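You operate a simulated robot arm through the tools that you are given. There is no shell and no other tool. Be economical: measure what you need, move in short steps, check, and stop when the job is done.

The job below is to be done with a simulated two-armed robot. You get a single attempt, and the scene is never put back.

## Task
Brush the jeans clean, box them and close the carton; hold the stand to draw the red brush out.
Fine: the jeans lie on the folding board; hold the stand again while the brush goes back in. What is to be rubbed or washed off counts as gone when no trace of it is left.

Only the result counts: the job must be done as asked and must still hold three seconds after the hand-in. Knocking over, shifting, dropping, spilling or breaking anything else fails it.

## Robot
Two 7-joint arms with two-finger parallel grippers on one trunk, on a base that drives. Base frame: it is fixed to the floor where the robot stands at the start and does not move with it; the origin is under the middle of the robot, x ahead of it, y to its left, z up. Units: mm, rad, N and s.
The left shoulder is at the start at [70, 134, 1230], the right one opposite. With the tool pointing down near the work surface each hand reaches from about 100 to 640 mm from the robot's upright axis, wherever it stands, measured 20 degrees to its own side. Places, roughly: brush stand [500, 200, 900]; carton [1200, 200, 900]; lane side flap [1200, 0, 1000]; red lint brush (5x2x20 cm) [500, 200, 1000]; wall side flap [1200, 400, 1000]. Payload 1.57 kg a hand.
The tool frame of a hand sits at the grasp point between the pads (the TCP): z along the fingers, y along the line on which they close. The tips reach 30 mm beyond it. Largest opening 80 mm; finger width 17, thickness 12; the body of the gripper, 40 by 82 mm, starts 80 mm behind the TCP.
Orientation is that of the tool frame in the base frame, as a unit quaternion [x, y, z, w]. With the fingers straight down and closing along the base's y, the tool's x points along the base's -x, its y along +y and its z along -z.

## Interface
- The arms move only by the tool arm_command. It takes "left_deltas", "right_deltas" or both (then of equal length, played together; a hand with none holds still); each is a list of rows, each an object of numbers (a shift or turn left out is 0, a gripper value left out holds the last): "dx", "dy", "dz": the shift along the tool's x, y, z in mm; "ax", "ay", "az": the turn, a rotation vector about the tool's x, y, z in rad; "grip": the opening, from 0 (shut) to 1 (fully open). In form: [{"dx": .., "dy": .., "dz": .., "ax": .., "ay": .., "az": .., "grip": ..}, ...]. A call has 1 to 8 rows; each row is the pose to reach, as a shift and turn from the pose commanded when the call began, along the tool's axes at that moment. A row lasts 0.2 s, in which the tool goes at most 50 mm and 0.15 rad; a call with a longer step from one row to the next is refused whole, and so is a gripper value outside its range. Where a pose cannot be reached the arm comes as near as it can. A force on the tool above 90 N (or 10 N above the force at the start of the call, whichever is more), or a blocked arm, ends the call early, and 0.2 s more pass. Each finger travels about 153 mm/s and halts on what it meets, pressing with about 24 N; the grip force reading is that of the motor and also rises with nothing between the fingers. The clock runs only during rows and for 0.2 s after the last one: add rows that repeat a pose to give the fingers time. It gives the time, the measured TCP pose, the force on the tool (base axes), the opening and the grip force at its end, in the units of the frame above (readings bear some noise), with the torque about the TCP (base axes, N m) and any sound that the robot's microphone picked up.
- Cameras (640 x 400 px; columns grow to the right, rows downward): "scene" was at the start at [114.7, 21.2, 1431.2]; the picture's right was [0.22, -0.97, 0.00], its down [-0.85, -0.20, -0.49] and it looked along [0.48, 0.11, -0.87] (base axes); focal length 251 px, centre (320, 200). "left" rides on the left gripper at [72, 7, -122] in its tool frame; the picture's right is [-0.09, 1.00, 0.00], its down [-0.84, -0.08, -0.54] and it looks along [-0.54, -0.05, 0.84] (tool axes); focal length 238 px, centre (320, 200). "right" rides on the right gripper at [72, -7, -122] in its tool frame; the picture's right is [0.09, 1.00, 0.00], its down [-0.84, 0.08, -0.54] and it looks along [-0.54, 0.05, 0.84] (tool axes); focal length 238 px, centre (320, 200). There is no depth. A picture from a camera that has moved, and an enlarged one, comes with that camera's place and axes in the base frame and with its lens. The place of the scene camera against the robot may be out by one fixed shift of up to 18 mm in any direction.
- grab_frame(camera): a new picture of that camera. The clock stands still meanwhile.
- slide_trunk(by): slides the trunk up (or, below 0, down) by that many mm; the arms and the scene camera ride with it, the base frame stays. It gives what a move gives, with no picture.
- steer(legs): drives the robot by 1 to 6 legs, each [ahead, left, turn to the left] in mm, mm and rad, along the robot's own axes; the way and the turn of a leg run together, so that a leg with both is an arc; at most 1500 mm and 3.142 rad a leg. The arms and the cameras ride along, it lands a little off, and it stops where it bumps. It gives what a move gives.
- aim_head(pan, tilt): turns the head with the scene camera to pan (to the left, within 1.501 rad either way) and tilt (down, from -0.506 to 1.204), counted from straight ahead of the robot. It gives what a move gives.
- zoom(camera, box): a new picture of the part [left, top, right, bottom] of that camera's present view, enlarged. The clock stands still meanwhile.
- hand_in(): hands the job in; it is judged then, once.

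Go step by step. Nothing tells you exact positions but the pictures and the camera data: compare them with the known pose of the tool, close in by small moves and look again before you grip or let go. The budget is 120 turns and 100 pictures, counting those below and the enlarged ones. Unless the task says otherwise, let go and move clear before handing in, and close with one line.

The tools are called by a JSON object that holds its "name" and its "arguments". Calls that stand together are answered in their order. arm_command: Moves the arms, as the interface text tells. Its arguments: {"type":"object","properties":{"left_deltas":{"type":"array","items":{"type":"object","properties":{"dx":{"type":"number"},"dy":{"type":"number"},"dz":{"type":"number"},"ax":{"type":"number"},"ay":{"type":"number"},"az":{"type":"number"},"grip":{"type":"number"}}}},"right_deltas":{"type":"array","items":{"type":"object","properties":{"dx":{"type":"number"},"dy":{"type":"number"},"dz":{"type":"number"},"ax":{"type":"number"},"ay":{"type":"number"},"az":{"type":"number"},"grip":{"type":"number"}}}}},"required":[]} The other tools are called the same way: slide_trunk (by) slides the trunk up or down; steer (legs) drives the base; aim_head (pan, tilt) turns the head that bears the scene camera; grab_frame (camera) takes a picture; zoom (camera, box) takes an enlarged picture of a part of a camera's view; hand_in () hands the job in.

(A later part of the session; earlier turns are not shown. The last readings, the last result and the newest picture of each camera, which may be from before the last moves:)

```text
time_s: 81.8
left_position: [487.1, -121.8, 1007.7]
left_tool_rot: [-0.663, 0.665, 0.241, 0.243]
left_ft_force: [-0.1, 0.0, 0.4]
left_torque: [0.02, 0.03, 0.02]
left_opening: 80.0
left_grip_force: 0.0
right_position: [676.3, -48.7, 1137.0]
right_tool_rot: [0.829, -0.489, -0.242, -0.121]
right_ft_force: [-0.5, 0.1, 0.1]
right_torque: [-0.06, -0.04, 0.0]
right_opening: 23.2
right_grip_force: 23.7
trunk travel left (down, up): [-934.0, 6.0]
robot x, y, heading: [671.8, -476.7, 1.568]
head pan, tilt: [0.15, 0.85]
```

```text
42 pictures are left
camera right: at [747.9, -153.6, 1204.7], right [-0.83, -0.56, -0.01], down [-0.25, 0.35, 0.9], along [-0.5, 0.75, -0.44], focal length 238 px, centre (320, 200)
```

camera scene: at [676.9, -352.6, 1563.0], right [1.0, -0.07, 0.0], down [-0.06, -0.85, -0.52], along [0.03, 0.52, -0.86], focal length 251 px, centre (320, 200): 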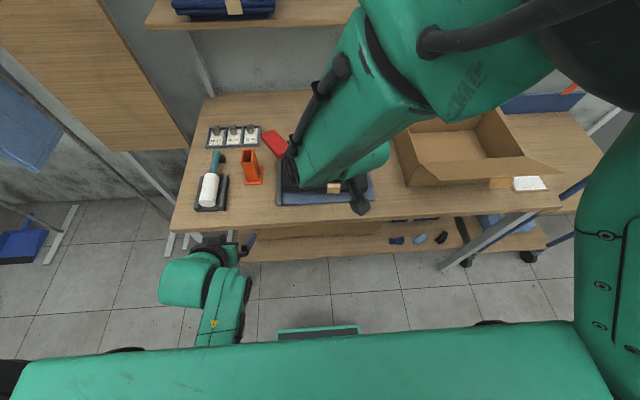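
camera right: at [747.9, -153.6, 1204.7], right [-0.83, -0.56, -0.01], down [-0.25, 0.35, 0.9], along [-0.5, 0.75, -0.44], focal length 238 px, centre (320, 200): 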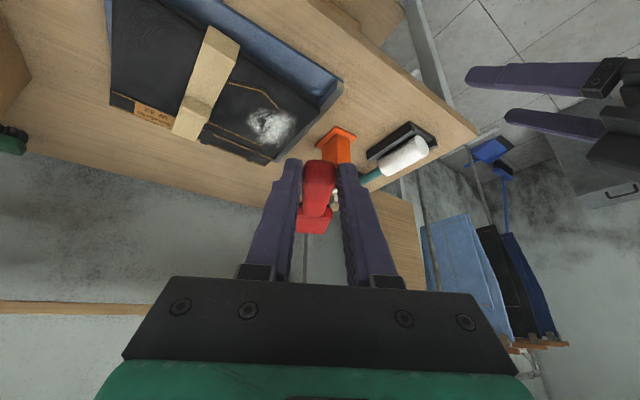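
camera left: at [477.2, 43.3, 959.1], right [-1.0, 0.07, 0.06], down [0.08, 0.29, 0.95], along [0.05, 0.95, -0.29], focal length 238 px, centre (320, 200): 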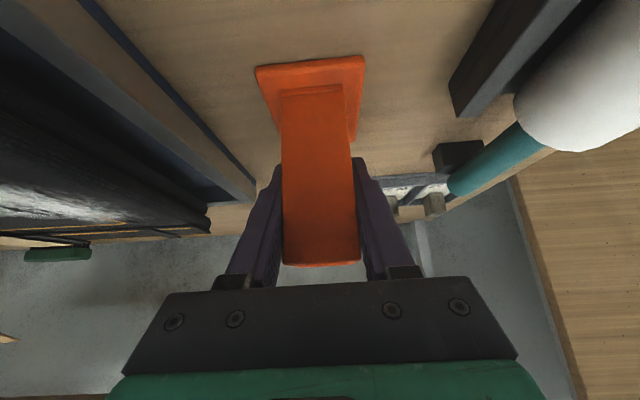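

The brush now hangs about level (6° nose-down). I lower it toward the jeans; the arm should be freer at lower heights.

{"name": "arm_command", "arguments": {"right_deltas": [{"dx": 12, "dy": -14, "dz": 27}, {"dx": 24, "dy": -27, "dz": 55}, {"dx": 35, "dy": -41, "dz": 82}, {"dx": 47, "dy": -55, "dz": 110}]}}

{"name": "grab_frame", "arguments": {"camera": "right"}}

```text
time_s: 82.8
left_position: [486.6, -121.5, 1007.8]
left_tool_rot: [-0.664, 0.665, 0.241, 0.243]
left_ft_force: [0.5, -0.3, 0.1]
left_torque: [0.02, 0.02, -0.02]
left_opening: 80.1
left_grip_force: 0.0
right_position: [656.6, -47.3, 1115.1]
right_tool_rot: [0.811, -0.504, -0.274, -0.118]
right_ft_force: [-0.1, -1.0, 0.2]
right_torque: [-0.1, -0.06, 0.03]
right_opening: 23.1
right_grip_force: 24.0
right hand out of reach, approached as far as the arm can: row 1, 2, 3, 4
trunk travel left (down, up): [-934.0, 6.0]
robot x, y, heading: [673.8, -473.9, 1.571]
head pan, tilt: [0.15, 0.85]
```

```text
41 pictures are left
camera right: at [727.7, -153.8, 1174.0], right [-0.85, -0.53, 0.03], down [-0.18, 0.34, 0.92], along [-0.5, 0.78, -0.38], focal length 238 px, centre (320, 200)
```

right: 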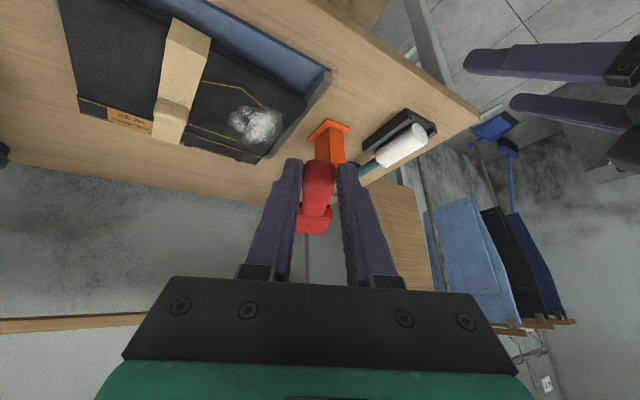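

The IK has got into a poor branch. I go back to the last well-behaved arm posture (higher and nearer), and then descend from there.

{"name": "arm_command", "arguments": {"right_deltas": [{"dx": -2, "dy": 6, "dz": -33, "ax": 0.01, "ay": -0.05, "az": -0.02}, {"dx": -4, "dy": 12, "dz": -66, "ax": 0.02, "ay": -0.1, "az": -0.045}, {"dx": -6, "dy": 18, "dz": -100, "ax": 0.03, "ay": -0.15, "az": -0.07}, {"dx": -7.6, "dy": 26, "dz": -143, "ax": 0.039, "ay": -0.185, "az": -0.091}]}}

{"name": "grab_frame", "arguments": {"camera": "scene"}}

```text
time_s: 83.8
left_position: [490.1, -121.8, 1008.5]
left_tool_rot: [-0.663, 0.666, 0.242, 0.243]
left_ft_force: [0.4, -0.1, 0.6]
left_torque: [-0.03, 0.0, 0.02]
left_opening: 80.1
left_grip_force: 0.0
right_position: [682.7, -134.0, 1224.6]
right_tool_rot: [0.822, -0.441, -0.303, -0.195]
right_ft_force: [0.1, -0.4, -0.1]
right_torque: [-0.06, -0.01, 0.03]
right_opening: 23.0
right_grip_force: 23.8
trunk travel left (down, up): [-934.0, 6.0]
robot x, y, heading: [676.2, -476.0, 1.572]
head pan, tilt: [0.15, 0.85]
```

```text
40 pictures are left
camera scene: at [666.3, -343.2, 1576.2], right [0.99, 0.14, 0.0], down [0.1, -0.74, -0.66], along [-0.1, 0.66, -0.75], focal length 251 px, centre (320, 200)
```

scene: 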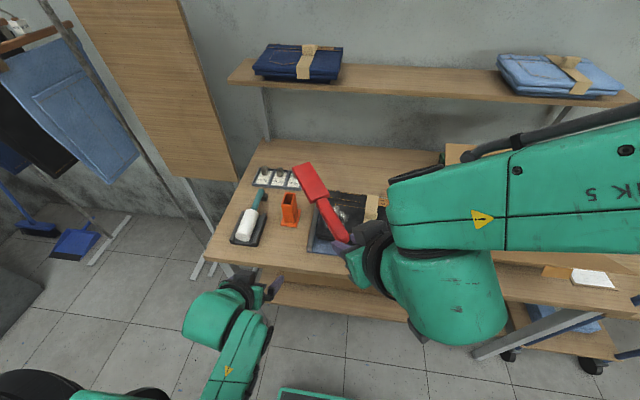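

Good posture again, and the brush is clearly visible pointing over the table. I move forward and down in moderate steps.

{"name": "arm_command", "arguments": {"right_deltas": [{"dx": 3, "dy": -15, "dz": 28, "ay": 0.025}, {"dx": 7, "dy": -29, "dz": 57, "ay": 0.05}, {"dx": 10, "dy": -44, "dz": 85, "ay": 0.075}, {"dx": 13.4, "dy": -58.6, "dz": 113.6, "ay": 0.1}]}}

{"name": "grab_frame", "arguments": {"camera": "right"}}

```text
time_s: 84.8
left_position: [486.7, -121.7, 1006.8]
left_tool_rot: [-0.663, 0.665, 0.241, 0.244]
left_ft_force: [-0.9, 1.1, 0.6]
left_torque: [-0.01, -0.01, 0.01]
left_opening: 79.9
left_grip_force: 0.0
right_position: [698.2, -37.1, 1130.9]
right_tool_rot: [0.837, -0.449, -0.259, -0.173]
right_ft_force: [0.0, 0.2, 0.1]
right_torque: [-0.08, -0.02, 0.02]
right_opening: 22.8
right_grip_force: 24.0
trunk travel left (down, up): [-934.0, 6.0]
robot x, y, heading: [674.4, -476.2, 1.574]
head pan, tilt: [0.15, 0.85]
```

```text
39 pictures are left
camera right: at [773.0, -145.0, 1186.8], right [-0.8, -0.6, -0.11], down [-0.3, 0.23, 0.93], along [-0.53, 0.77, -0.36], focal length 238 px, centre (320, 200)
```

right: 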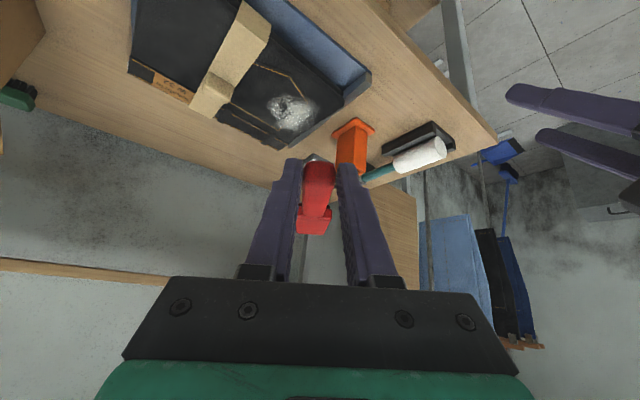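

Everything tracks now. I continue down to just above the lint, levelling a slight roll.

{"name": "arm_command", "arguments": {"right_deltas": [{"dx": 9, "dy": -9, "dz": 30, "ax": -0.01, "az": 0.01}, {"dx": 19, "dy": -18, "dz": 60, "ax": -0.02, "az": 0.02}, {"dx": 28, "dy": -26, "dz": 90, "ax": -0.03, "az": 0.03}, {"dx": 37, "dy": -35, "dz": 121, "ax": -0.045, "az": 0.035}, {"dx": 46, "dy": -44, "dz": 151, "ax": -0.045, "az": 0.035}, {"dx": 56, "dy": -53, "dz": 181, "ax": -0.045, "az": 0.035}]}}

{"name": "aim_head", "arguments": {"pan": 0.15, "tilt": 0.8}}

{"name": "zoom", "arguments": {"camera": "scene", "box": [220, 140, 440, 300]}}

{"name": "grab_frame", "arguments": {"camera": "right"}}

```text
time_s: 86.2
left_position: [486.5, -121.7, 1008.1]
left_tool_rot: [-0.663, 0.665, 0.241, 0.245]
left_ft_force: [0.9, -0.2, 0.1]
left_torque: [-0.02, -0.01, -0.02]
left_opening: 80.1
left_grip_force: 0.1
right_position: [718.3, 46.8, 956.6]
right_tool_rot: [0.833, -0.458, -0.273, -0.149]
right_ft_force: [-0.4, 0.4, -0.8]
right_torque: [-0.1, -0.02, 0.02]
right_opening: 23.0
right_grip_force: 23.8
trunk travel left (down, up): [-934.0, 6.0]
robot x, y, heading: [671.6, -481.9, 1.571]
head pan, tilt: [0.15, 0.85]
```

```text
time_s: 86.8
left_position: [486.7, -121.3, 1007.0]
left_tool_rot: [-0.663, 0.665, 0.241, 0.244]
left_ft_force: [-0.7, -0.9, 0.4]
left_torque: [0.03, 0.0, 0.0]
left_opening: 80.0
left_grip_force: 0.1
right_position: [720.8, 45.8, 958.0]
right_tool_rot: [0.833, -0.457, -0.274, -0.149]
right_ft_force: [-0.2, -0.4, 0.3]
right_torque: [-0.08, -0.02, 0.0]
right_opening: 23.0
right_grip_force: 23.7
trunk travel left (down, up): [-934.0, 6.0]
robot x, y, heading: [670.8, -479.9, 1.566]
head pan, tilt: [0.15, 0.799]
```

```text
2.50 times, centred on (330, 220) of scene
camera zoom: at [660.2, -340.3, 1579.8], right [0.99, 0.15, 0.0], down [0.11, -0.71, -0.7], along [-0.1, 0.69, -0.72], focal length 628 px, centre (295, 150)
```

zoom: 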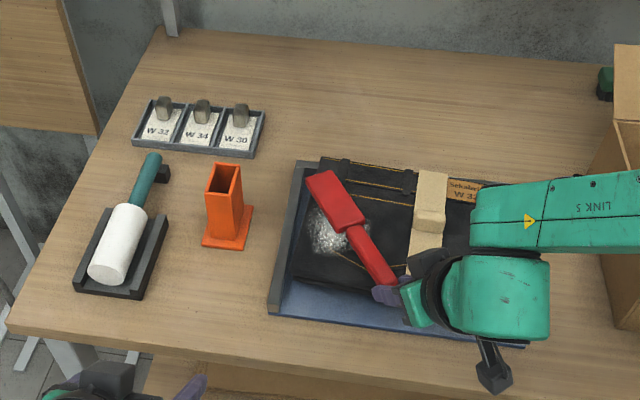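

```text
37 pictures are left
camera right: at [796.4, -59.3, 1013.4], right [-0.8, -0.6, -0.05], down [-0.25, 0.26, 0.93], along [-0.54, 0.76, -0.36], focal length 238 px, centre (320, 200)
```

right: 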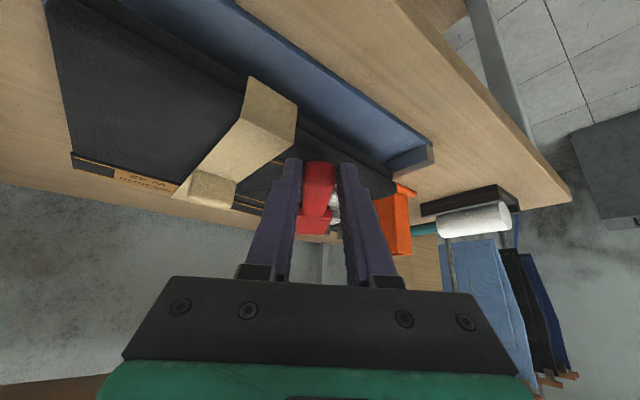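

The pad is level just above the lint, slightly too far forward. I shift it back and left, and press down gently.

{"name": "arm_command", "arguments": {"right_deltas": [{"dx": 17, "dy": 19, "dz": -12.4}, {"dx": 23, "dy": 19, "dz": -4.4}, {"dx": 27.7, "dy": 19, "dz": 2.1}, {"dx": 31.2, "dy": 19, "dz": 6.9}]}}

{"name": "zoom", "arguments": {"camera": "scene", "box": [270, 180, 390, 280]}}

```text
time_s: 87.8
left_position: [486.5, -123.7, 1008.1]
left_tool_rot: [-0.663, 0.665, 0.242, 0.244]
left_ft_force: [0.3, 0.0, -0.3]
left_torque: [0.0, -0.04, -0.01]
left_opening: 80.1
left_grip_force: 0.0
right_position: [713.8, 17.7, 936.2]
right_tool_rot: [0.833, -0.456, -0.274, -0.151]
right_ft_force: [0.5, -1.6, 13.6]
right_torque: [0.68, 0.2, -0.04]
right_opening: 23.7
right_grip_force: 23.9
trunk travel left (down, up): [-934.0, 6.0]
robot x, y, heading: [673.0, -477.1, 1.575]
head pan, tilt: [0.15, 0.799]
```

```text
4.00 times, centred on (330, 230) of scene
camera zoom: at [660.7, -343.7, 1580.3], right [0.99, 0.15, 0.0], down [0.11, -0.71, -0.7], along [-0.1, 0.69, -0.72], focal length 1005 px, centre (280, 80)
```

zoom: 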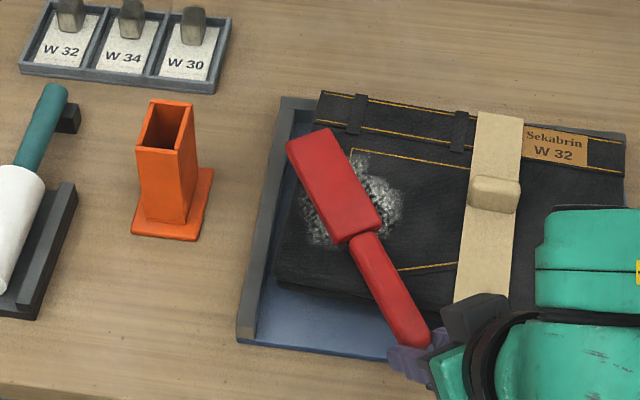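

Contact with 13 N and the pad is across the lint. I sweep side to side.

{"name": "arm_command", "arguments": {"right_deltas": [{"dx": 1.2, "dy": -20, "dz": 1.6}, {"dx": 1.2, "dy": -45, "dz": 1.6}, {"dx": 1.2, "dy": -20, "dz": 1.6}, {"dx": 1.2, "dy": 5, "dz": 1.6}, {"dx": 1.2, "dy": 30, "dz": 1.6}, {"dx": 1.2, "dy": 5, "dz": 1.6}, {"dx": 1.2, "dy": -20, "dz": 1.6}, {"dx": 1.2, "dy": -45, "dz": 1.6}]}}

{"name": "zoom", "arguments": {"camera": "scene", "box": [270, 180, 390, 280]}}

```text
time_s: 89.6
left_position: [484.4, -124.8, 1008.1]
left_tool_rot: [-0.663, 0.664, 0.242, 0.246]
left_ft_force: [-0.2, -0.7, 0.1]
left_torque: [-0.01, 0.0, 0.0]
left_opening: 80.1
left_grip_force: 0.2
right_position: [749.3, 36.8, 934.7]
right_tool_rot: [0.833, -0.456, -0.276, -0.151]
right_ft_force: [-5.0, -6.3, 18.2]
right_torque: [0.44, 0.2, 0.2]
right_opening: 23.3
right_grip_force: 24.0
trunk travel left (down, up): [-934.0, 6.0]
robot x, y, heading: [675.8, -479.4, 1.573]
head pan, tilt: [0.15, 0.799]
```

```text
4.00 times, centred on (330, 230) of scene
camera zoom: at [657.7, -347.3, 1580.7], right [0.99, 0.15, 0.0], down [0.11, -0.71, -0.7], along [-0.1, 0.69, -0.71], focal length 1005 px, centre (280, 80)
```

zoom: 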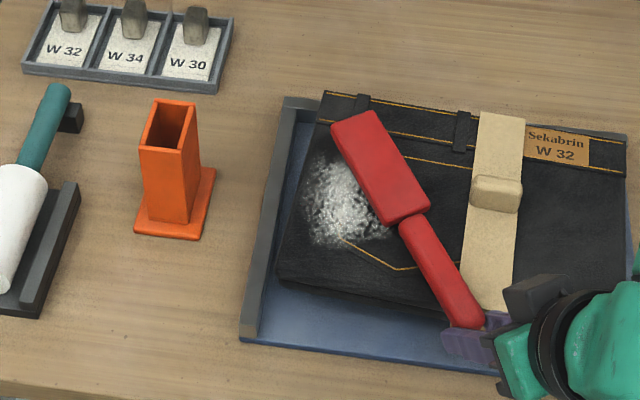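

The torque says the handle end, not the pad, carries the load. I tilt the brush nose-down by about 9° so that the pad presses, and stroke back across the lint.

{"name": "arm_command", "arguments": {"right_deltas": [{"dx": -7, "dz": -10, "ay": 0.08}, {"dx": -7, "dz": -10, "ay": 0.15}, {"dx": -4, "dz": -5, "ay": 0.15}]}}

{"name": "zoom", "arguments": {"camera": "right", "box": [240, 100, 440, 260]}}

```text
time_s: 90.4
left_position: [487.2, -123.0, 1007.5]
left_tool_rot: [-0.663, 0.664, 0.243, 0.244]
left_ft_force: [0.4, -0.8, 0.2]
left_torque: [-0.02, 0.01, -0.03]
left_opening: 79.9
left_grip_force: 0.0
right_position: [751.2, 40.6, 939.8]
right_tool_rot: [0.851, -0.467, -0.211, -0.116]
right_ft_force: [0.6, -2.5, 7.7]
right_torque: [0.47, 0.49, 0.05]
right_opening: 23.5
right_grip_force: 24.4
trunk travel left (down, up): [-934.0, 6.0]
robot x, y, heading: [669.0, -474.7, 1.568]
head pan, tilt: [0.15, 0.799]
```

```text
2.50 times, centred on (340, 180) of right
camera zoom: at [821.9, -56.7, 1013.9], right [-0.8, -0.6, -0.04], down [-0.33, 0.37, 0.87], along [-0.51, 0.71, -0.49], focal length 596 px, centre (270, 250)
```

zoom: 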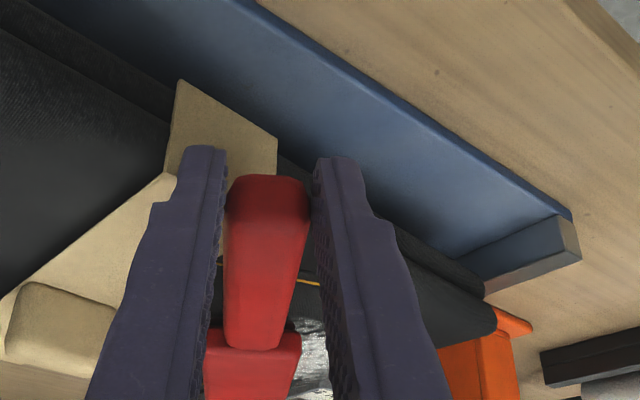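

The pad now shares the load. I raise the handle side a few mm more and stroke left across the lint and back.

{"name": "arm_command", "arguments": {"right_deltas": [{"dx": -2.8, "dy": 5, "dz": -5.3}, {"dx": -2.8, "dy": 25, "dz": -5.3}, {"dx": -2.8, "dy": 45, "dz": -5.3}, {"dx": -2.8, "dy": 65, "dz": -5.3}, {"dx": -2.8, "dy": 85, "dz": -5.3}]}}

{"name": "zoom", "arguments": {"camera": "scene", "box": [270, 180, 390, 280]}}

```text
time_s: 91.6
left_position: [486.5, -122.4, 1008.1]
left_tool_rot: [-0.664, 0.664, 0.242, 0.243]
left_ft_force: [-0.4, -0.2, -0.8]
left_torque: [-0.01, -0.03, -0.01]
left_opening: 80.0
left_grip_force: 0.0
right_position: [676.9, -6.8, 944.8]
right_tool_rot: [0.851, -0.467, -0.21, -0.116]
right_ft_force: [-0.1, -0.6, 0.2]
right_torque: [-0.08, -0.08, 0.0]
right_opening: 23.1
right_grip_force: 24.1
trunk travel left (down, up): [-934.0, 6.0]
robot x, y, heading: [672.1, -476.3, 1.568]
head pan, tilt: [0.15, 0.799]
```

```text
4.00 times, centred on (330, 230) of scene
camera zoom: at [659.2, -341.2, 1579.9], right [0.99, 0.15, 0.0], down [0.11, -0.71, -0.7], along [-0.1, 0.69, -0.72], focal length 1005 px, centre (280, 80)
```

zoom: 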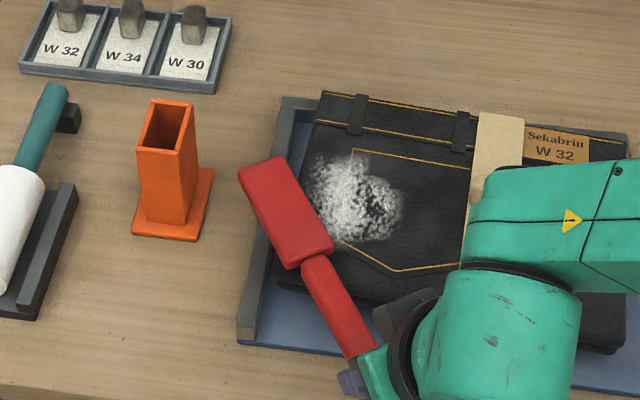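

The lint is still unremoved: the pad was hovering while the handle rode on the jeans' front edge. I raise the hand, tilt the nose down further, and press so that only the pad touches.

{"name": "arm_command", "arguments": {"right_deltas": [{"dx": -14, "dz": -26.5}, {"dx": -18, "dy": -20, "dz": -30, "ay": 0.1}, {"dx": -18, "dy": -45, "dz": -30, "ay": 0.2}, {"dx": -13, "dy": -45, "dz": -20, "ay": 0.25}, {"dx": -9, "dy": -45, "dz": -13, "ay": 0.25}, {"dx": -6, "dy": -45, "dz": -6, "ay": 0.25}]}}

{"name": "zoom", "arguments": {"camera": "scene", "box": [270, 180, 390, 280]}}

```text
time_s: 93.0
left_position: [486.1, -122.2, 1008.3]
left_tool_rot: [-0.662, 0.666, 0.242, 0.244]
left_ft_force: [-0.1, -0.1, -0.2]
left_torque: [0.01, 0.01, 0.03]
left_opening: 80.0
left_grip_force: 0.0
right_position: [716.4, 21.3, 954.1]
right_tool_rot: [0.871, -0.478, -0.102, -0.056]
right_ft_force: [0.5, -0.9, 2.8]
right_torque: [0.57, 0.32, -0.04]
right_opening: 23.1
right_grip_force: 24.2
trunk travel left (down, up): [-934.0, 6.0]
robot x, y, heading: [673.5, -476.6, 1.569]
head pan, tilt: [0.15, 0.799]
```

```text
4.00 times, centred on (330, 230) of scene
camera zoom: at [661.3, -342.0, 1580.0], right [0.99, 0.15, 0.0], down [0.11, -0.71, -0.7], along [-0.1, 0.69, -0.72], focal length 1005 px, centre (280, 80)
```

zoom: 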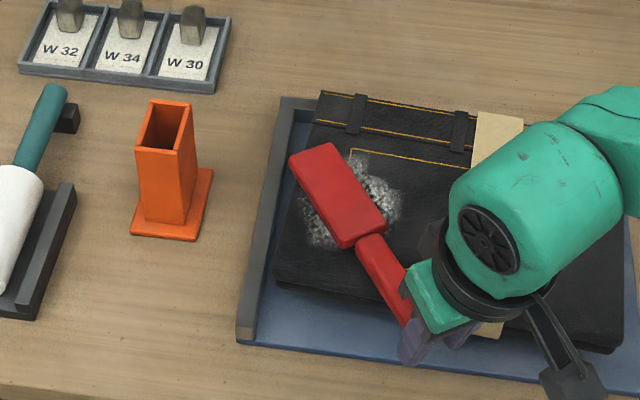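

Now only the nose and pad edge press. I drag straight back 75 mm over the lint and check whether it cleans.

{"name": "arm_command", "arguments": {"right_deltas": [{"dx": 1, "dz": 4}, {"dx": 20, "dz": -0.5}, {"dx": 39, "dz": -5}, {"dx": 58, "dz": -9.5}, {"dx": 74, "dz": -13.5}]}}

{"name": "zoom", "arguments": {"camera": "scene", "box": [270, 180, 390, 280]}}

```text
time_s: 94.2
left_position: [487.6, -123.1, 1008.6]
left_tool_rot: [-0.663, 0.665, 0.242, 0.244]
left_ft_force: [-0.4, -0.3, -1.1]
left_torque: [-0.02, 0.02, -0.02]
left_opening: 80.0
left_grip_force: 0.0
right_position: [757.6, -41.9, 949.0]
right_tool_rot: [0.871, -0.478, -0.102, -0.055]
right_ft_force: [0.0, 0.8, -0.1]
right_torque: [-0.01, -0.05, -0.01]
right_opening: 22.8
right_grip_force: 23.9
trunk travel left (down, up): [-934.0, 6.0]
robot x, y, heading: [671.6, -473.0, 1.572]
head pan, tilt: [0.15, 0.799]
```

```text
4.00 times, centred on (330, 230) of scene
camera zoom: at [661.0, -341.6, 1580.0], right [0.99, 0.15, 0.0], down [0.11, -0.71, -0.7], along [-0.1, 0.69, -0.72], focal length 1005 px, centre (280, 80)
```

zoom: 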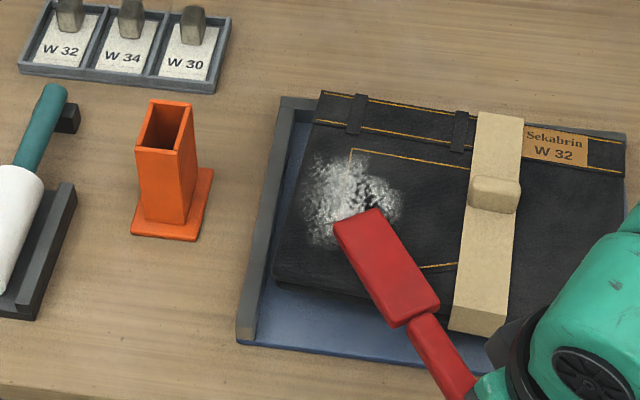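

The lint does fade where the pad has pressed, and dragging back tends to lift the nose. So I'll push forward in strokes with the nose tilted down.

{"name": "arm_command", "arguments": {"right_deltas": [{"dx": 1, "dz": 4, "ay": 0.14}, {"dx": 2.3, "dz": 9.7, "ay": 0.14}, {"dx": -17, "dz": 14.3, "ay": 0.14}, {"dx": -36.5, "dz": 19, "ay": 0.14}, {"dx": -56, "dz": 23.6, "ay": 0.14}, {"dx": -75.4, "dz": 28.2, "ay": 0.14}, {"dx": -94.8, "dz": 32.8, "ay": 0.14}]}}

{"name": "zoom", "arguments": {"camera": "scene", "box": [270, 180, 390, 280]}}

```text
time_s: 95.8
left_position: [487.3, -122.7, 1007.9]
left_tool_rot: [-0.663, 0.665, 0.242, 0.244]
left_ft_force: [-0.7, 0.3, -0.5]
left_torque: [0.02, -0.03, 0.02]
left_opening: 80.0
left_grip_force: 0.1
right_position: [718.0, 17.1, 938.5]
right_tool_rot: [0.876, -0.481, -0.042, -0.022]
right_ft_force: [-0.5, -0.6, 1.6]
right_torque: [0.03, 0.01, 0.07]
right_opening: 23.1
right_grip_force: 24.6
right hand out of reach, approached as far as the arm can: row 6, 7
trunk travel left (down, up): [-934.0, 6.0]
robot x, y, heading: [673.5, -477.6, 1.572]
head pan, tilt: [0.15, 0.799]
```

```text
4.00 times, centred on (330, 230) of scene
camera zoom: at [660.4, -341.1, 1580.0], right [0.99, 0.15, 0.0], down [0.11, -0.71, -0.7], along [-0.1, 0.69, -0.72], focal length 1005 px, centre (280, 80)
```

zoom: 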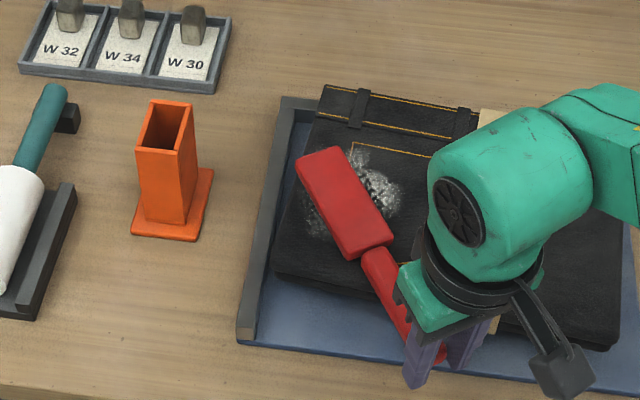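

The fingers slid nearer the pad, which gives more leverage. I press lower and sweep sideways.

{"name": "arm_command", "arguments": {"right_deltas": [{"dz": 6}, {"dz": 8, "dy": -18}, {"dz": 8, "dy": -36}, {"dz": 8, "dy": -18}, {"dz": 8, "dy": 0}, {"dz": 8, "dy": 18}, {"dz": 8, "dy": 36}, {"dz": 8, "dy": 18}]}}

{"name": "zoom", "arguments": {"camera": "scene", "box": [270, 180, 390, 280]}}

```text
time_s: 97.6
left_position: [488.3, -121.6, 1007.9]
left_tool_rot: [-0.662, 0.666, 0.241, 0.244]
left_ft_force: [-0.9, 0.1, 0.2]
left_torque: [0.0, 0.04, 0.01]
left_opening: 80.0
left_grip_force: 0.0
right_position: [702.8, 11.7, 932.6]
right_tool_rot: [0.876, -0.48, -0.042, -0.022]
right_ft_force: [-1.0, -1.0, 3.2]
right_torque: [0.16, 0.1, 0.1]
right_opening: 23.2
right_grip_force: 23.7
right hand out of reach, approached as far as the arm can: row 2, 3, 4, 5
trunk travel left (down, up): [-934.0, 6.0]
robot x, y, heading: [668.2, -479.0, 1.57]
head pan, tilt: [0.15, 0.799]
```

```text
4.00 times, centred on (330, 230) of scene
camera zoom: at [661.5, -340.7, 1579.8], right [0.99, 0.15, 0.0], down [0.11, -0.71, -0.7], along [-0.1, 0.69, -0.72], focal length 1005 px, centre (280, 80)
```

zoom: 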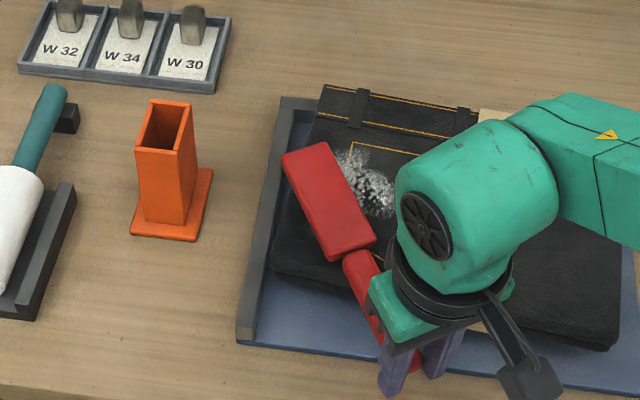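

The left part is cleaned; the remaining lint is right of the pad. The arm limits rightward motion, so I press a bit more and use the base to stroke sideways.

{"name": "arm_command", "arguments": {"right_deltas": [{"dz": 3}, {"dz": 5}]}}

{"name": "steer", "arguments": {"legs": [[0, -55, 0], [15, 20, 0], [0, -40, 0]]}}

{"name": "zoom", "arguments": {"camera": "scene", "box": [250, 170, 370, 270]}}

```text
time_s: 98.2
left_position: [488.3, -122.8, 1009.0]
left_tool_rot: [-0.663, 0.665, 0.242, 0.244]
left_ft_force: [-0.4, -0.2, -0.3]
left_torque: [-0.01, 0.02, 0.02]
left_opening: 80.3
left_grip_force: 0.1
right_position: [701.5, 11.2, 927.4]
right_tool_rot: [0.875, -0.481, -0.043, -0.023]
right_ft_force: [0.9, 0.9, 7.9]
right_torque: [0.59, 0.23, -0.14]
right_opening: 23.4
right_grip_force: 24.0
trunk travel left (down, up): [-934.0, 6.0]
robot x, y, heading: [672.3, -478.1, 1.567]
head pan, tilt: [0.15, 0.799]
```

```text
time_s: 100.0
left_position: [556.9, -107.7, 1008.0]
left_tool_rot: [-0.663, 0.665, 0.24, 0.245]
left_ft_force: [-0.2, -0.4, -1.1]
left_torque: [0.01, -0.06, -0.02]
left_opening: 79.8
left_grip_force: 0.0
right_position: [771.4, 24.8, 927.1]
right_tool_rot: [0.876, -0.48, -0.039, -0.023]
right_ft_force: [-2.3, -0.9, 3.1]
right_torque: [0.08, -0.05, 0.06]
right_opening: 23.1
right_grip_force: 24.4
trunk travel left (down, up): [-934.0, 6.0]
robot x, y, heading: [746.5, -464.8, 1.57]
head pan, tilt: [0.15, 0.799]
```

```text
4.00 times, centred on (310, 220) of scene
camera zoom: at [727.5, -327.3, 1579.9], right [0.99, 0.15, 0.01], down [0.11, -0.71, -0.7], along [-0.1, 0.69, -0.72], focal length 1005 px, centre (360, 120)
```

zoom: 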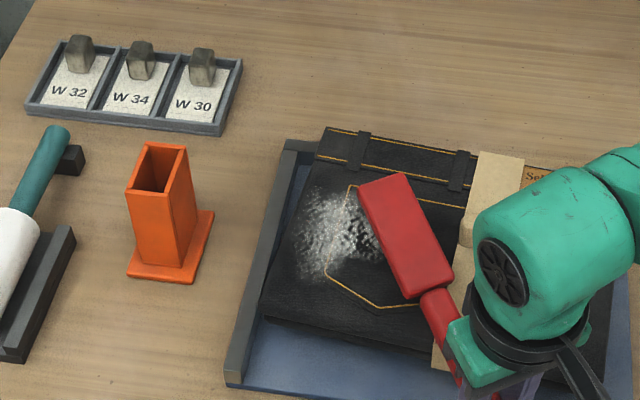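

It is fading with each pass. I press a bit more and run repeated base strokes across the lint.

{"name": "arm_command", "arguments": {"right_deltas": [{"dz": 3}, {"dz": 5}]}}

{"name": "steer", "arguments": {"legs": [[0, 100, 0], [0, -95, 0], [-12, 95, 0], [0, -95, 0], [24, 95, 0], [0, -95, 0]]}}

{"name": "zoom", "arguments": {"camera": "scene", "box": [250, 170, 370, 270]}}

```text
time_s: 100.6
left_position: [560.7, -108.9, 1009.3]
left_tool_rot: [-0.663, 0.666, 0.241, 0.244]
left_ft_force: [0.6, 0.5, 0.5]
left_torque: [-0.01, -0.01, 0.0]
left_opening: 80.0
left_grip_force: 0.0
right_position: [774.4, 24.8, 922.0]
right_tool_rot: [0.876, -0.48, -0.043, -0.023]
right_ft_force: [-1.2, -1.5, 12.6]
right_torque: [0.6, 0.16, 0.05]
right_opening: 23.3
right_grip_force: 23.3
trunk travel left (down, up): [-934.0, 6.0]
robot x, y, heading: [747.3, -462.5, 1.567]
head pan, tilt: [0.15, 0.799]
```

```text
time_s: 105.5
left_position: [550.7, -96.0, 1008.2]
left_tool_rot: [-0.662, 0.665, 0.242, 0.245]
left_ft_force: [1.3, 0.2, 0.0]
left_torque: [0.02, 0.01, -0.01]
left_opening: 79.9
left_grip_force: 0.1
right_position: [765.8, 37.5, 922.7]
right_tool_rot: [0.875, -0.482, -0.042, -0.024]
right_ft_force: [-1.2, -4.5, 7.2]
right_torque: [0.23, 0.05, 0.09]
right_opening: 22.8
right_grip_force: 23.6
trunk travel left (down, up): [-934.0, 6.0]
robot x, y, heading: [739.3, -449.8, 1.572]
head pan, tilt: [0.15, 0.799]
```

```text
4.00 times, centred on (310, 220) of scene
camera zoom: at [723.4, -317.0, 1580.2], right [0.99, 0.15, 0.0], down [0.11, -0.71, -0.7], along [-0.1, 0.69, -0.72], focal length 1005 px, centre (360, 120)
```

zoom: 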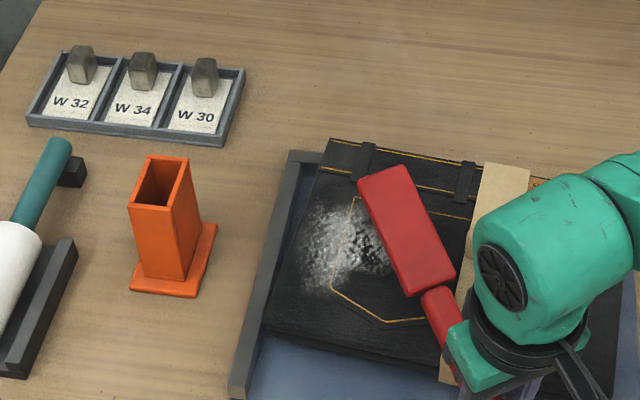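

The load is on the handle at the jeans' edge rather than on the pad. I'll leave the brush lying on the jeans, and re-grip it on the pad itself (50 mm wide) for direct pressure.

{"name": "arm_command", "arguments": {"right_deltas": [{"dz": -2, "grip": 0.45}, {"dz": -2, "grip": 0.7}, {"dz": -2, "grip": 0.7}, {"dz": -30, "grip": 1.0}, {"dz": -65}, {"dz": -100}]}}

{"name": "grab_frame", "arguments": {"camera": "right"}}

{"name": "zoom", "arguments": {"camera": "scene", "box": [250, 170, 410, 300]}}

```text
time_s: 106.9
left_position: [552.3, -93.6, 1008.6]
left_tool_rot: [-0.661, 0.667, 0.241, 0.245]
left_ft_force: [0.0, 1.6, 0.5]
left_torque: [0.0, 0.02, 0.02]
left_opening: 80.1
left_grip_force: 0.1
right_position: [775.1, 31.2, 1022.3]
right_tool_rot: [0.875, -0.482, -0.042, -0.022]
right_ft_force: [0.4, -1.0, -0.4]
right_torque: [0.01, 0.01, -0.02]
right_opening: 80.3
right_grip_force: 0.0
trunk travel left (down, up): [-934.0, 6.0]
robot x, y, heading: [739.2, -448.8, 1.571]
head pan, tilt: [0.15, 0.799]
```

```text
26 pictures are left
camera right: at [825.9, -34.1, 1137.2], right [-0.79, -0.61, -0.01], down [-0.48, 0.62, 0.62], along [-0.37, 0.49, -0.79], focal length 238 px, centre (320, 200)
```

right: 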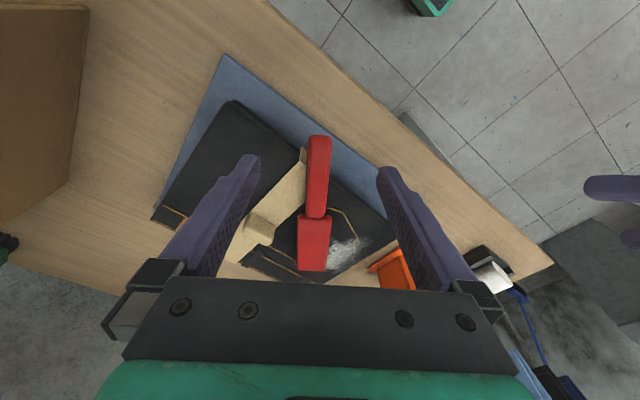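

```text
3.08 times, centred on (330, 235) of scene
camera zoom: at [725.9, -313.8, 1579.9], right [0.99, 0.15, 0.0], down [0.11, -0.71, -0.7], along [-0.1, 0.69, -0.72], focal length 773 px, centre (289, 92)
```

zoom: 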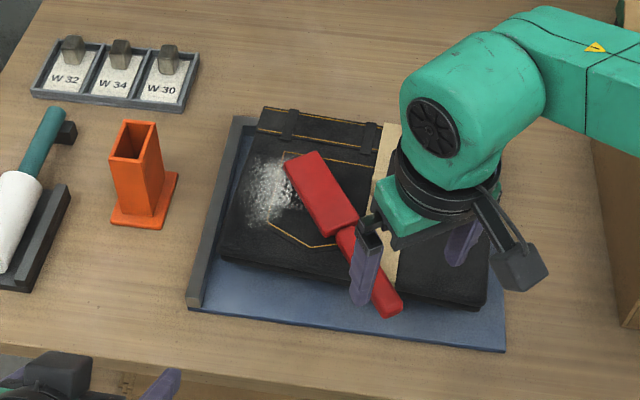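

The pad centre is at about (688, 162) with axis direction (-0.57, 0.82). I drive the base so the right hand stands above the pad, then check.

{"name": "steer", "arguments": {"legs": [[131, 87, 0]]}}

{"name": "grab_frame", "arguments": {"camera": "right"}}

```text
time_s: 108.3
left_position: [468.8, 36.6, 1009.2]
left_tool_rot: [-0.662, 0.666, 0.243, 0.244]
left_ft_force: [-0.1, -0.1, 0.1]
left_torque: [0.02, -0.01, 0.0]
left_opening: 80.1
left_grip_force: 0.0
right_position: [690.4, 161.5, 1023.2]
right_tool_rot: [0.875, -0.482, -0.043, -0.022]
right_ft_force: [-0.3, 0.3, -0.1]
right_torque: [0.03, 0.01, 0.0]
right_opening: 79.8
right_grip_force: 0.0
trunk travel left (down, up): [-934.0, 6.0]
robot x, y, heading: [654.3, -319.2, 1.568]
head pan, tilt: [0.15, 0.799]
```

```text
24 pictures are left
camera right: at [741.5, 96.0, 1137.6], right [-0.79, -0.61, -0.01], down [-0.48, 0.62, 0.62], along [-0.37, 0.5, -0.78], focal length 238 px, centre (320, 200)
```

right: 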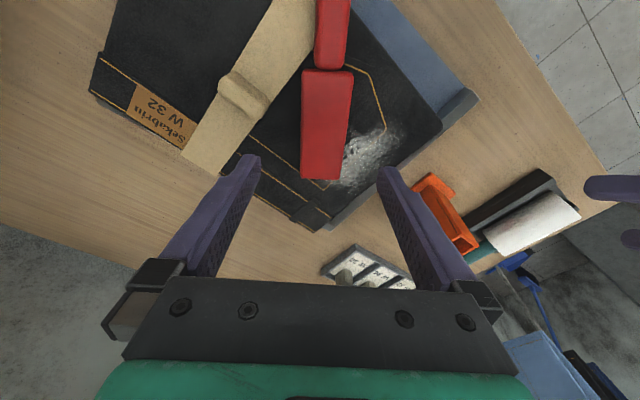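

Aligned: the pad sits between the fingers. I lower and close on the pad's sides.

{"name": "arm_command", "arguments": {"right_deltas": [{"dz": 35}, {"dz": 65}, {"dz": 84}, {"dz": 84, "grip": 0.6}, {"dz": 84, "grip": 0.5}, {"dz": 84, "grip": 0.5}]}}

```text
time_s: 109.7
left_position: [466.5, 34.5, 1011.2]
left_tool_rot: [-0.662, 0.665, 0.244, 0.246]
left_ft_force: [0.0, 0.5, 0.9]
left_torque: [0.0, 0.03, 0.01]
left_opening: 79.8
left_grip_force: 0.1
right_position: [683.8, 168.5, 943.7]
right_tool_rot: [0.874, -0.482, -0.045, -0.026]
right_ft_force: [5.2, 1.8, 44.4]
right_torque: [-0.19, -0.17, 0.02]
right_opening: 60.7
right_grip_force: 11.7
trunk travel left (down, up): [-934.0, 6.0]
robot x, y, heading: [650.0, -321.0, 1.566]
head pan, tilt: [0.15, 0.799]
```

The fingertips press on the jeans (44 N), so the cloth top is near z 914 here. I raise a bit and let the fingers close.

{"name": "arm_command", "arguments": {"right_deltas": [{"dz": -5, "grip": 0.5}, {"dz": -6, "grip": 0.5}, {"dz": -6, "grip": 0.5}, {"dz": -6, "grip": 0.5}]}}

{"name": "zoom", "arguments": {"camera": "right", "box": [220, 40, 420, 240]}}

```text
time_s: 110.7
left_position: [465.5, 35.8, 1008.6]
left_tool_rot: [-0.662, 0.666, 0.241, 0.245]
left_ft_force: [-0.7, 0.2, 0.5]
left_torque: [-0.04, -0.02, -0.01]
left_opening: 80.0
left_grip_force: 0.0
right_position: [684.6, 167.7, 944.9]
right_tool_rot: [0.875, -0.481, -0.042, -0.023]
right_ft_force: [-1.5, -0.8, 15.9]
right_torque: [0.32, -0.68, -0.2]
right_opening: 48.9
right_grip_force: 4.7
trunk travel left (down, up): [-934.0, 6.0]
robot x, y, heading: [648.5, -313.8, 1.57]
head pan, tilt: [0.15, 0.799]
```

```text
2.00 times, centred on (320, 140) of right
camera zoom: at [735.2, 102.5, 1058.9], right [-0.79, -0.61, -0.01], down [-0.48, 0.62, 0.62], along [-0.37, 0.49, -0.79], focal length 477 px, centre (320, 320)
```

zoom: 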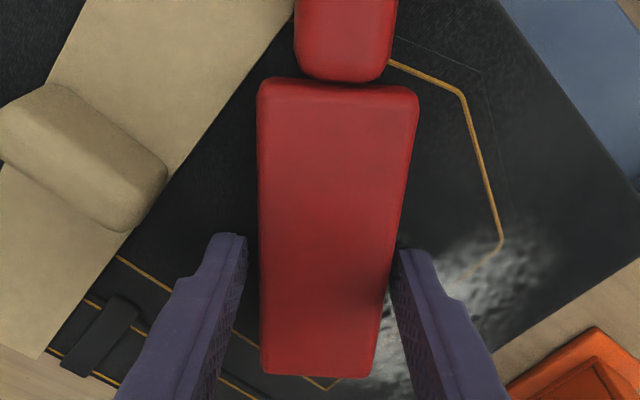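

Almost closed. I lift 3 mm more and grip fully.

{"name": "arm_command", "arguments": {"right_deltas": [{"dz": -3, "grip": 0.4}, {"dz": -4, "grip": 0.4}, {"dz": -4, "grip": 0.4}]}}

```text
time_s: 111.5
left_position: [466.6, 38.5, 1007.7]
left_tool_rot: [-0.662, 0.666, 0.241, 0.244]
left_ft_force: [-0.6, 0.6, 0.3]
left_torque: [-0.02, -0.02, -0.01]
left_opening: 79.9
left_grip_force: 0.1
right_position: [684.9, 169.8, 946.9]
right_tool_rot: [0.875, -0.483, -0.041, -0.023]
right_ft_force: [-0.4, 0.7, -0.7]
right_torque: [0.03, 0.01, 0.02]
right_opening: 41.4
right_grip_force: 24.0
trunk travel left (down, up): [-934.0, 6.0]
robot x, y, heading: [651.8, -317.7, 1.568]
head pan, tilt: [0.15, 0.799]
```

The pad is firmly held by its sides (41 mm). I press 3 mm down and stroke with the base across the lint.

{"name": "arm_command", "arguments": {"right_deltas": [{"dz": 2}, {"dz": 3.5}]}}

{"name": "steer", "arguments": {"legs": [[-10, 95, 0], [0, -90, 0], [-15, 90, 0], [0, -90, 0], [30, 90, 0], [0, -90, 0]]}}

{"name": "zoom", "arguments": {"camera": "right", "box": [220, 40, 420, 240]}}

```text
time_s: 112.1
left_position: [466.9, 38.4, 1008.5]
left_tool_rot: [-0.663, 0.666, 0.242, 0.243]
left_ft_force: [0.1, 0.1, -0.9]
left_torque: [0.0, 0.04, 0.02]
left_opening: 79.8
left_grip_force: 0.1
right_position: [684.1, 171.7, 944.4]
right_tool_rot: [0.875, -0.482, -0.042, -0.022]
right_ft_force: [1.2, -0.3, 2.0]
right_torque: [-0.18, -0.18, 0.08]
right_opening: 41.1
right_grip_force: 23.6
trunk travel left (down, up): [-934.0, 6.0]
robot x, y, heading: [652.8, -317.0, 1.566]
head pan, tilt: [0.15, 0.799]
```

```text
time_s: 116.7
left_position: [455.8, 42.4, 1007.0]
left_tool_rot: [-0.663, 0.666, 0.239, 0.245]
left_ft_force: [-1.4, 0.1, 0.2]
left_torque: [-0.01, -0.03, -0.02]
left_opening: 79.8
left_grip_force: 0.2
right_position: [673.9, 175.1, 944.5]
right_tool_rot: [0.876, -0.48, -0.041, -0.022]
right_ft_force: [-0.2, -0.4, 1.3]
right_torque: [0.08, 0.08, 0.04]
right_opening: 41.1
right_grip_force: 24.6
trunk travel left (down, up): [-934.0, 6.0]
robot x, y, heading: [646.7, -311.8, 1.571]
head pan, tilt: [0.15, 0.799]
```

```text
2.00 times, centred on (320, 140) of right
camera zoom: at [724.7, 109.1, 1059.1], right [-0.79, -0.61, -0.01], down [-0.49, 0.62, 0.62], along [-0.37, 0.49, -0.79], focal length 477 px, centre (320, 320)
```

zoom: 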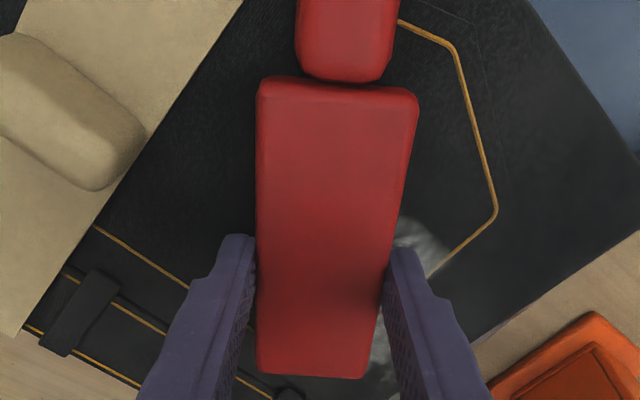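

Very effective: most of the lint is gone. A bit remains near the nose, so I do more strokes a little further forward.

{"name": "arm_command", "arguments": {"right_deltas": [{"dz": 1}, {"dz": 1.5}]}}

{"name": "steer", "arguments": {"legs": [[15, 70, 0], [0, -70, 0], [20, 70, 0], [0, -80, 0], [-30, 80, 0], [0, -80, 0]]}}

{"name": "zoom", "arguments": {"camera": "right", "box": [200, 20, 440, 260]}}

```text
time_s: 117.3
left_position: [459.4, 41.1, 1007.4]
left_tool_rot: [-0.663, 0.665, 0.242, 0.244]
left_ft_force: [-1.1, -0.2, 0.8]
left_torque: [-0.03, 0.01, 0.01]
left_opening: 80.0
left_grip_force: 0.1
right_position: [676.4, 176.0, 945.6]
right_tool_rot: [0.876, -0.48, -0.043, -0.022]
right_ft_force: [0.4, 0.7, 6.3]
right_torque: [0.05, -0.18, -0.11]
right_opening: 41.3
right_grip_force: 24.2
trunk travel left (down, up): [-934.0, 6.0]
robot x, y, heading: [646.4, -314.8, 1.571]
head pan, tilt: [0.15, 0.799]
```

```text
time_s: 121.6
left_position: [474.3, 45.8, 1009.2]
left_tool_rot: [-0.664, 0.665, 0.241, 0.244]
left_ft_force: [0.8, 0.3, -0.5]
left_torque: [0.02, 0.02, -0.02]
left_opening: 79.9
left_grip_force: 0.1
right_position: [689.6, 178.8, 942.9]
right_tool_rot: [0.876, -0.48, -0.042, -0.022]
right_ft_force: [-2.1, 0.2, 9.7]
right_torque: [0.07, -0.14, -0.16]
right_opening: 41.1
right_grip_force: 23.6
trunk travel left (down, up): [-934.0, 6.0]
robot x, y, heading: [663.5, -307.9, 1.573]
head pan, tilt: [0.15, 0.799]
```

```text
1.67 times, centred on (320, 140) of right
camera zoom: at [741.0, 112.8, 1058.8], right [-0.79, -0.61, -0.01], down [-0.49, 0.62, 0.62], along [-0.37, 0.49, -0.79], focal length 397 px, centre (320, 300)
```

zoom: 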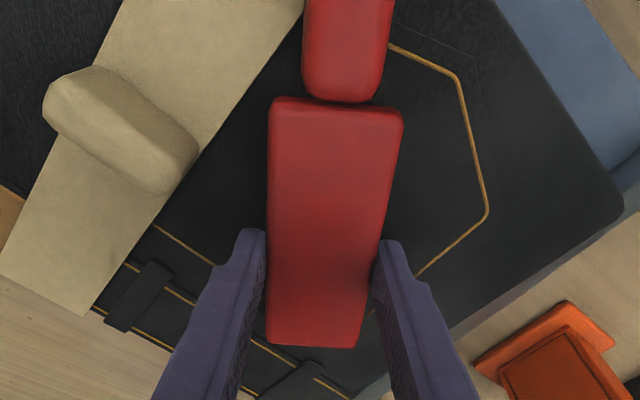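

The visible cloth is clean now. I move the brush back so its handle overhangs the jeans' front edge, release, and lift off, then reposition for the 45° handle grip.

{"name": "arm_command", "arguments": {"right_deltas": [{"dz": -6}, {"dz": -12}]}}

{"name": "steer", "arguments": {"legs": [[-42, -27, 0]]}}

{"name": "arm_command", "arguments": {"right_deltas": [{"dz": 5}, {"dz": 10}, {"dz": 10, "grip": 0.7}, {"dz": 10, "grip": 1.0}, {"dz": -25, "grip": 1.0}, {"dz": -60}, {"dz": -100}]}}

{"name": "steer", "arguments": {"legs": [[-115, -74, 0]]}}

{"name": "arm_command", "arguments": {"right_deltas": [{"ay": -0.14}, {"ay": -0.28}, {"ay": -0.42}, {"ay": -0.56}, {"ay": -0.69}]}}

{"name": "grab_frame", "arguments": {"camera": "right"}}

{"name": "zoom", "arguments": {"camera": "scene", "box": [180, 140, 400, 310]}}

```text
time_s: 122.2
left_position: [473.0, 46.2, 1008.4]
left_tool_rot: [-0.663, 0.665, 0.241, 0.244]
left_ft_force: [0.1, -0.4, 0.7]
left_torque: [0.0, -0.02, -0.02]
left_opening: 80.1
left_grip_force: 0.0
right_position: [691.2, 178.2, 955.6]
right_tool_rot: [0.876, -0.481, -0.042, -0.021]
right_ft_force: [1.3, 0.0, 0.5]
right_torque: [0.06, 0.0, -0.02]
right_opening: 41.3
right_grip_force: 23.8
trunk travel left (down, up): [-934.0, 6.0]
robot x, y, heading: [661.0, -309.2, 1.574]
head pan, tilt: [0.15, 0.799]
```

```text
time_s: 123.1
left_position: [498.0, 9.8, 1006.0]
left_tool_rot: [-0.665, 0.665, 0.239, 0.242]
left_ft_force: [-0.2, 0.1, -0.4]
left_torque: [-0.03, -0.04, -0.01]
left_opening: 79.9
left_grip_force: 0.1
right_position: [715.1, 142.9, 953.0]
right_tool_rot: [0.876, -0.48, -0.039, -0.02]
right_ft_force: [-0.4, 1.6, -0.8]
right_torque: [-0.07, 0.01, 0.03]
right_opening: 41.1
right_grip_force: 24.6
trunk travel left (down, up): [-934.0, 6.0]
robot x, y, heading: [685.5, -352.3, 1.568]
head pan, tilt: [0.15, 0.799]
```

```text
time_s: 124.7
left_position: [501.8, 4.5, 1008.0]
left_tool_rot: [-0.663, 0.665, 0.241, 0.244]
left_ft_force: [0.3, -0.6, 0.2]
left_torque: [0.02, -0.01, 0.01]
left_opening: 80.0
left_grip_force: 0.1
right_position: [723.1, 125.8, 1057.9]
right_tool_rot: [0.876, -0.48, -0.043, -0.021]
right_ft_force: [-0.9, 0.3, -0.2]
right_torque: [0.0, 0.02, 0.03]
right_opening: 80.0
right_grip_force: 0.1
trunk travel left (down, up): [-934.0, 6.0]
robot x, y, heading: [687.2, -352.1, 1.576]
head pan, tilt: [0.15, 0.799]
```

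```text
time_s: 126.0
left_position: [574.5, -107.6, 1006.2]
left_tool_rot: [-0.664, 0.665, 0.241, 0.243]
left_ft_force: [-0.8, 0.9, 0.2]
left_torque: [0.02, 0.0, 0.02]
left_opening: 80.0
left_grip_force: 0.1
right_position: [796.1, 12.9, 1055.9]
right_tool_rot: [0.876, -0.48, -0.042, -0.02]
right_ft_force: [0.1, 0.2, -0.7]
right_torque: [-0.02, 0.0, 0.05]
right_opening: 80.0
right_grip_force: 0.0
trunk travel left (down, up): [-934.0, 6.0]
robot x, y, heading: [765.0, -465.5, 1.572]
head pan, tilt: [0.15, 0.799]
```

```text
time_s: 127.2
left_position: [575.3, -110.8, 1009.1]
left_tool_rot: [-0.664, 0.664, 0.243, 0.243]
left_ft_force: [-1.1, -0.2, 0.1]
left_torque: [0.0, 0.02, 0.01]
left_opening: 80.1
left_grip_force: 0.1
right_position: [796.5, 12.1, 1058.2]
right_tool_rot: [0.809, -0.445, -0.337, -0.183]
right_ft_force: [-0.6, -0.3, -0.7]
right_torque: [0.0, 0.01, 0.01]
right_opening: 80.2
right_grip_force: 0.0
trunk travel left (down, up): [-934.0, 6.0]
robot x, y, heading: [763.3, -468.3, 1.568]
head pan, tilt: [0.15, 0.799]
```

```text
20 pictures are left
camera right: at [877.8, -99.9, 1091.9], right [-0.8, -0.59, -0.06], down [-0.17, 0.13, 0.98], along [-0.57, 0.8, -0.21], focal length 238 px, centre (320, 200)
```

right: 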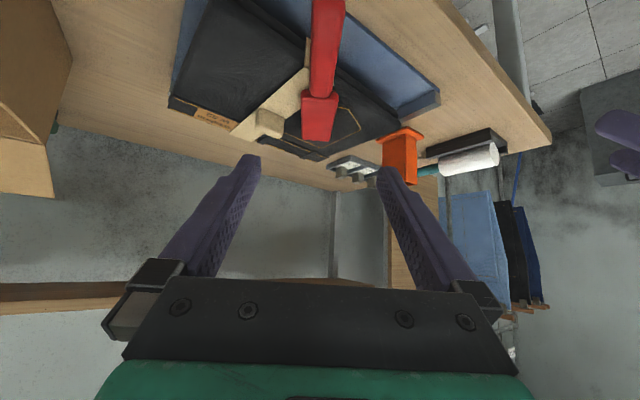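

```text
2.35 times, centred on (290, 225) of scene
camera zoom: at [750.5, -329.6, 1580.0], right [0.99, 0.15, 0.0], down [0.11, -0.71, -0.7], along [-0.1, 0.69, -0.72], focal length 591 px, centre (391, 141)
```

zoom: 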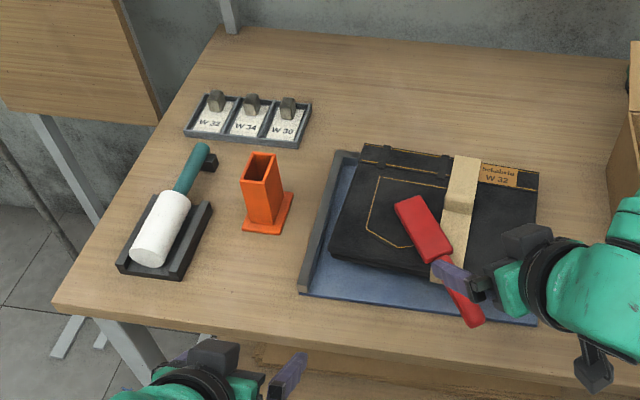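

The jeans look clean, and the brush's handle overhangs the front edge. I take the handle end to be near (803, 10) and lower the 45° hand to grip 25 mm from it.

{"name": "arm_command", "arguments": {"right_deltas": [{"dx": 20, "dy": -2, "dz": 27}, {"dx": 41, "dy": -4.2, "dz": 53}, {"dx": 62, "dy": -4.2, "dz": 80}, {"dx": 82, "dy": -4.2, "dz": 105.7}]}}

{"name": "grab_frame", "arguments": {"camera": "right"}}

```text
time_s: 128.2
left_position: [576.3, -115.0, 1008.0]
left_tool_rot: [-0.663, 0.664, 0.244, 0.245]
left_ft_force: [0.0, 0.2, -0.3]
left_torque: [0.01, 0.04, 0.04]
left_opening: 79.8
left_grip_force: 0.0
right_position: [792.6, 20.8, 923.5]
right_tool_rot: [0.811, -0.444, -0.336, -0.182]
right_ft_force: [0.9, -0.2, 0.3]
right_torque: [0.06, 0.03, -0.02]
right_opening: 79.9
right_grip_force: 0.0
trunk travel left (down, up): [-934.0, 6.0]
robot x, y, heading: [762.4, -465.0, 1.572]
head pan, tilt: [0.15, 0.799]
```

```text
18 pictures are left
camera right: at [872.1, -90.6, 958.2], right [-0.8, -0.59, -0.06], down [-0.18, 0.14, 0.97], along [-0.57, 0.8, -0.21], focal length 238 px, centre (320, 200)
```

right: 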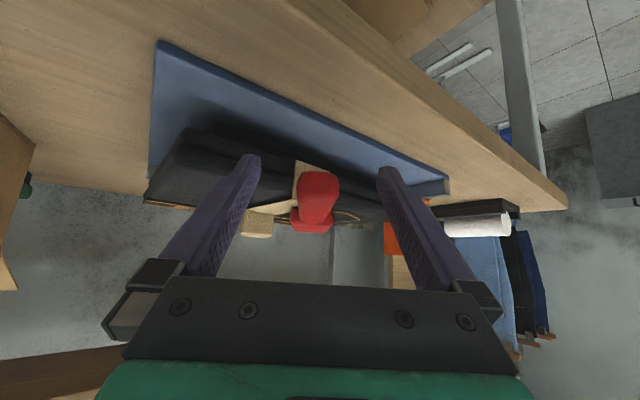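

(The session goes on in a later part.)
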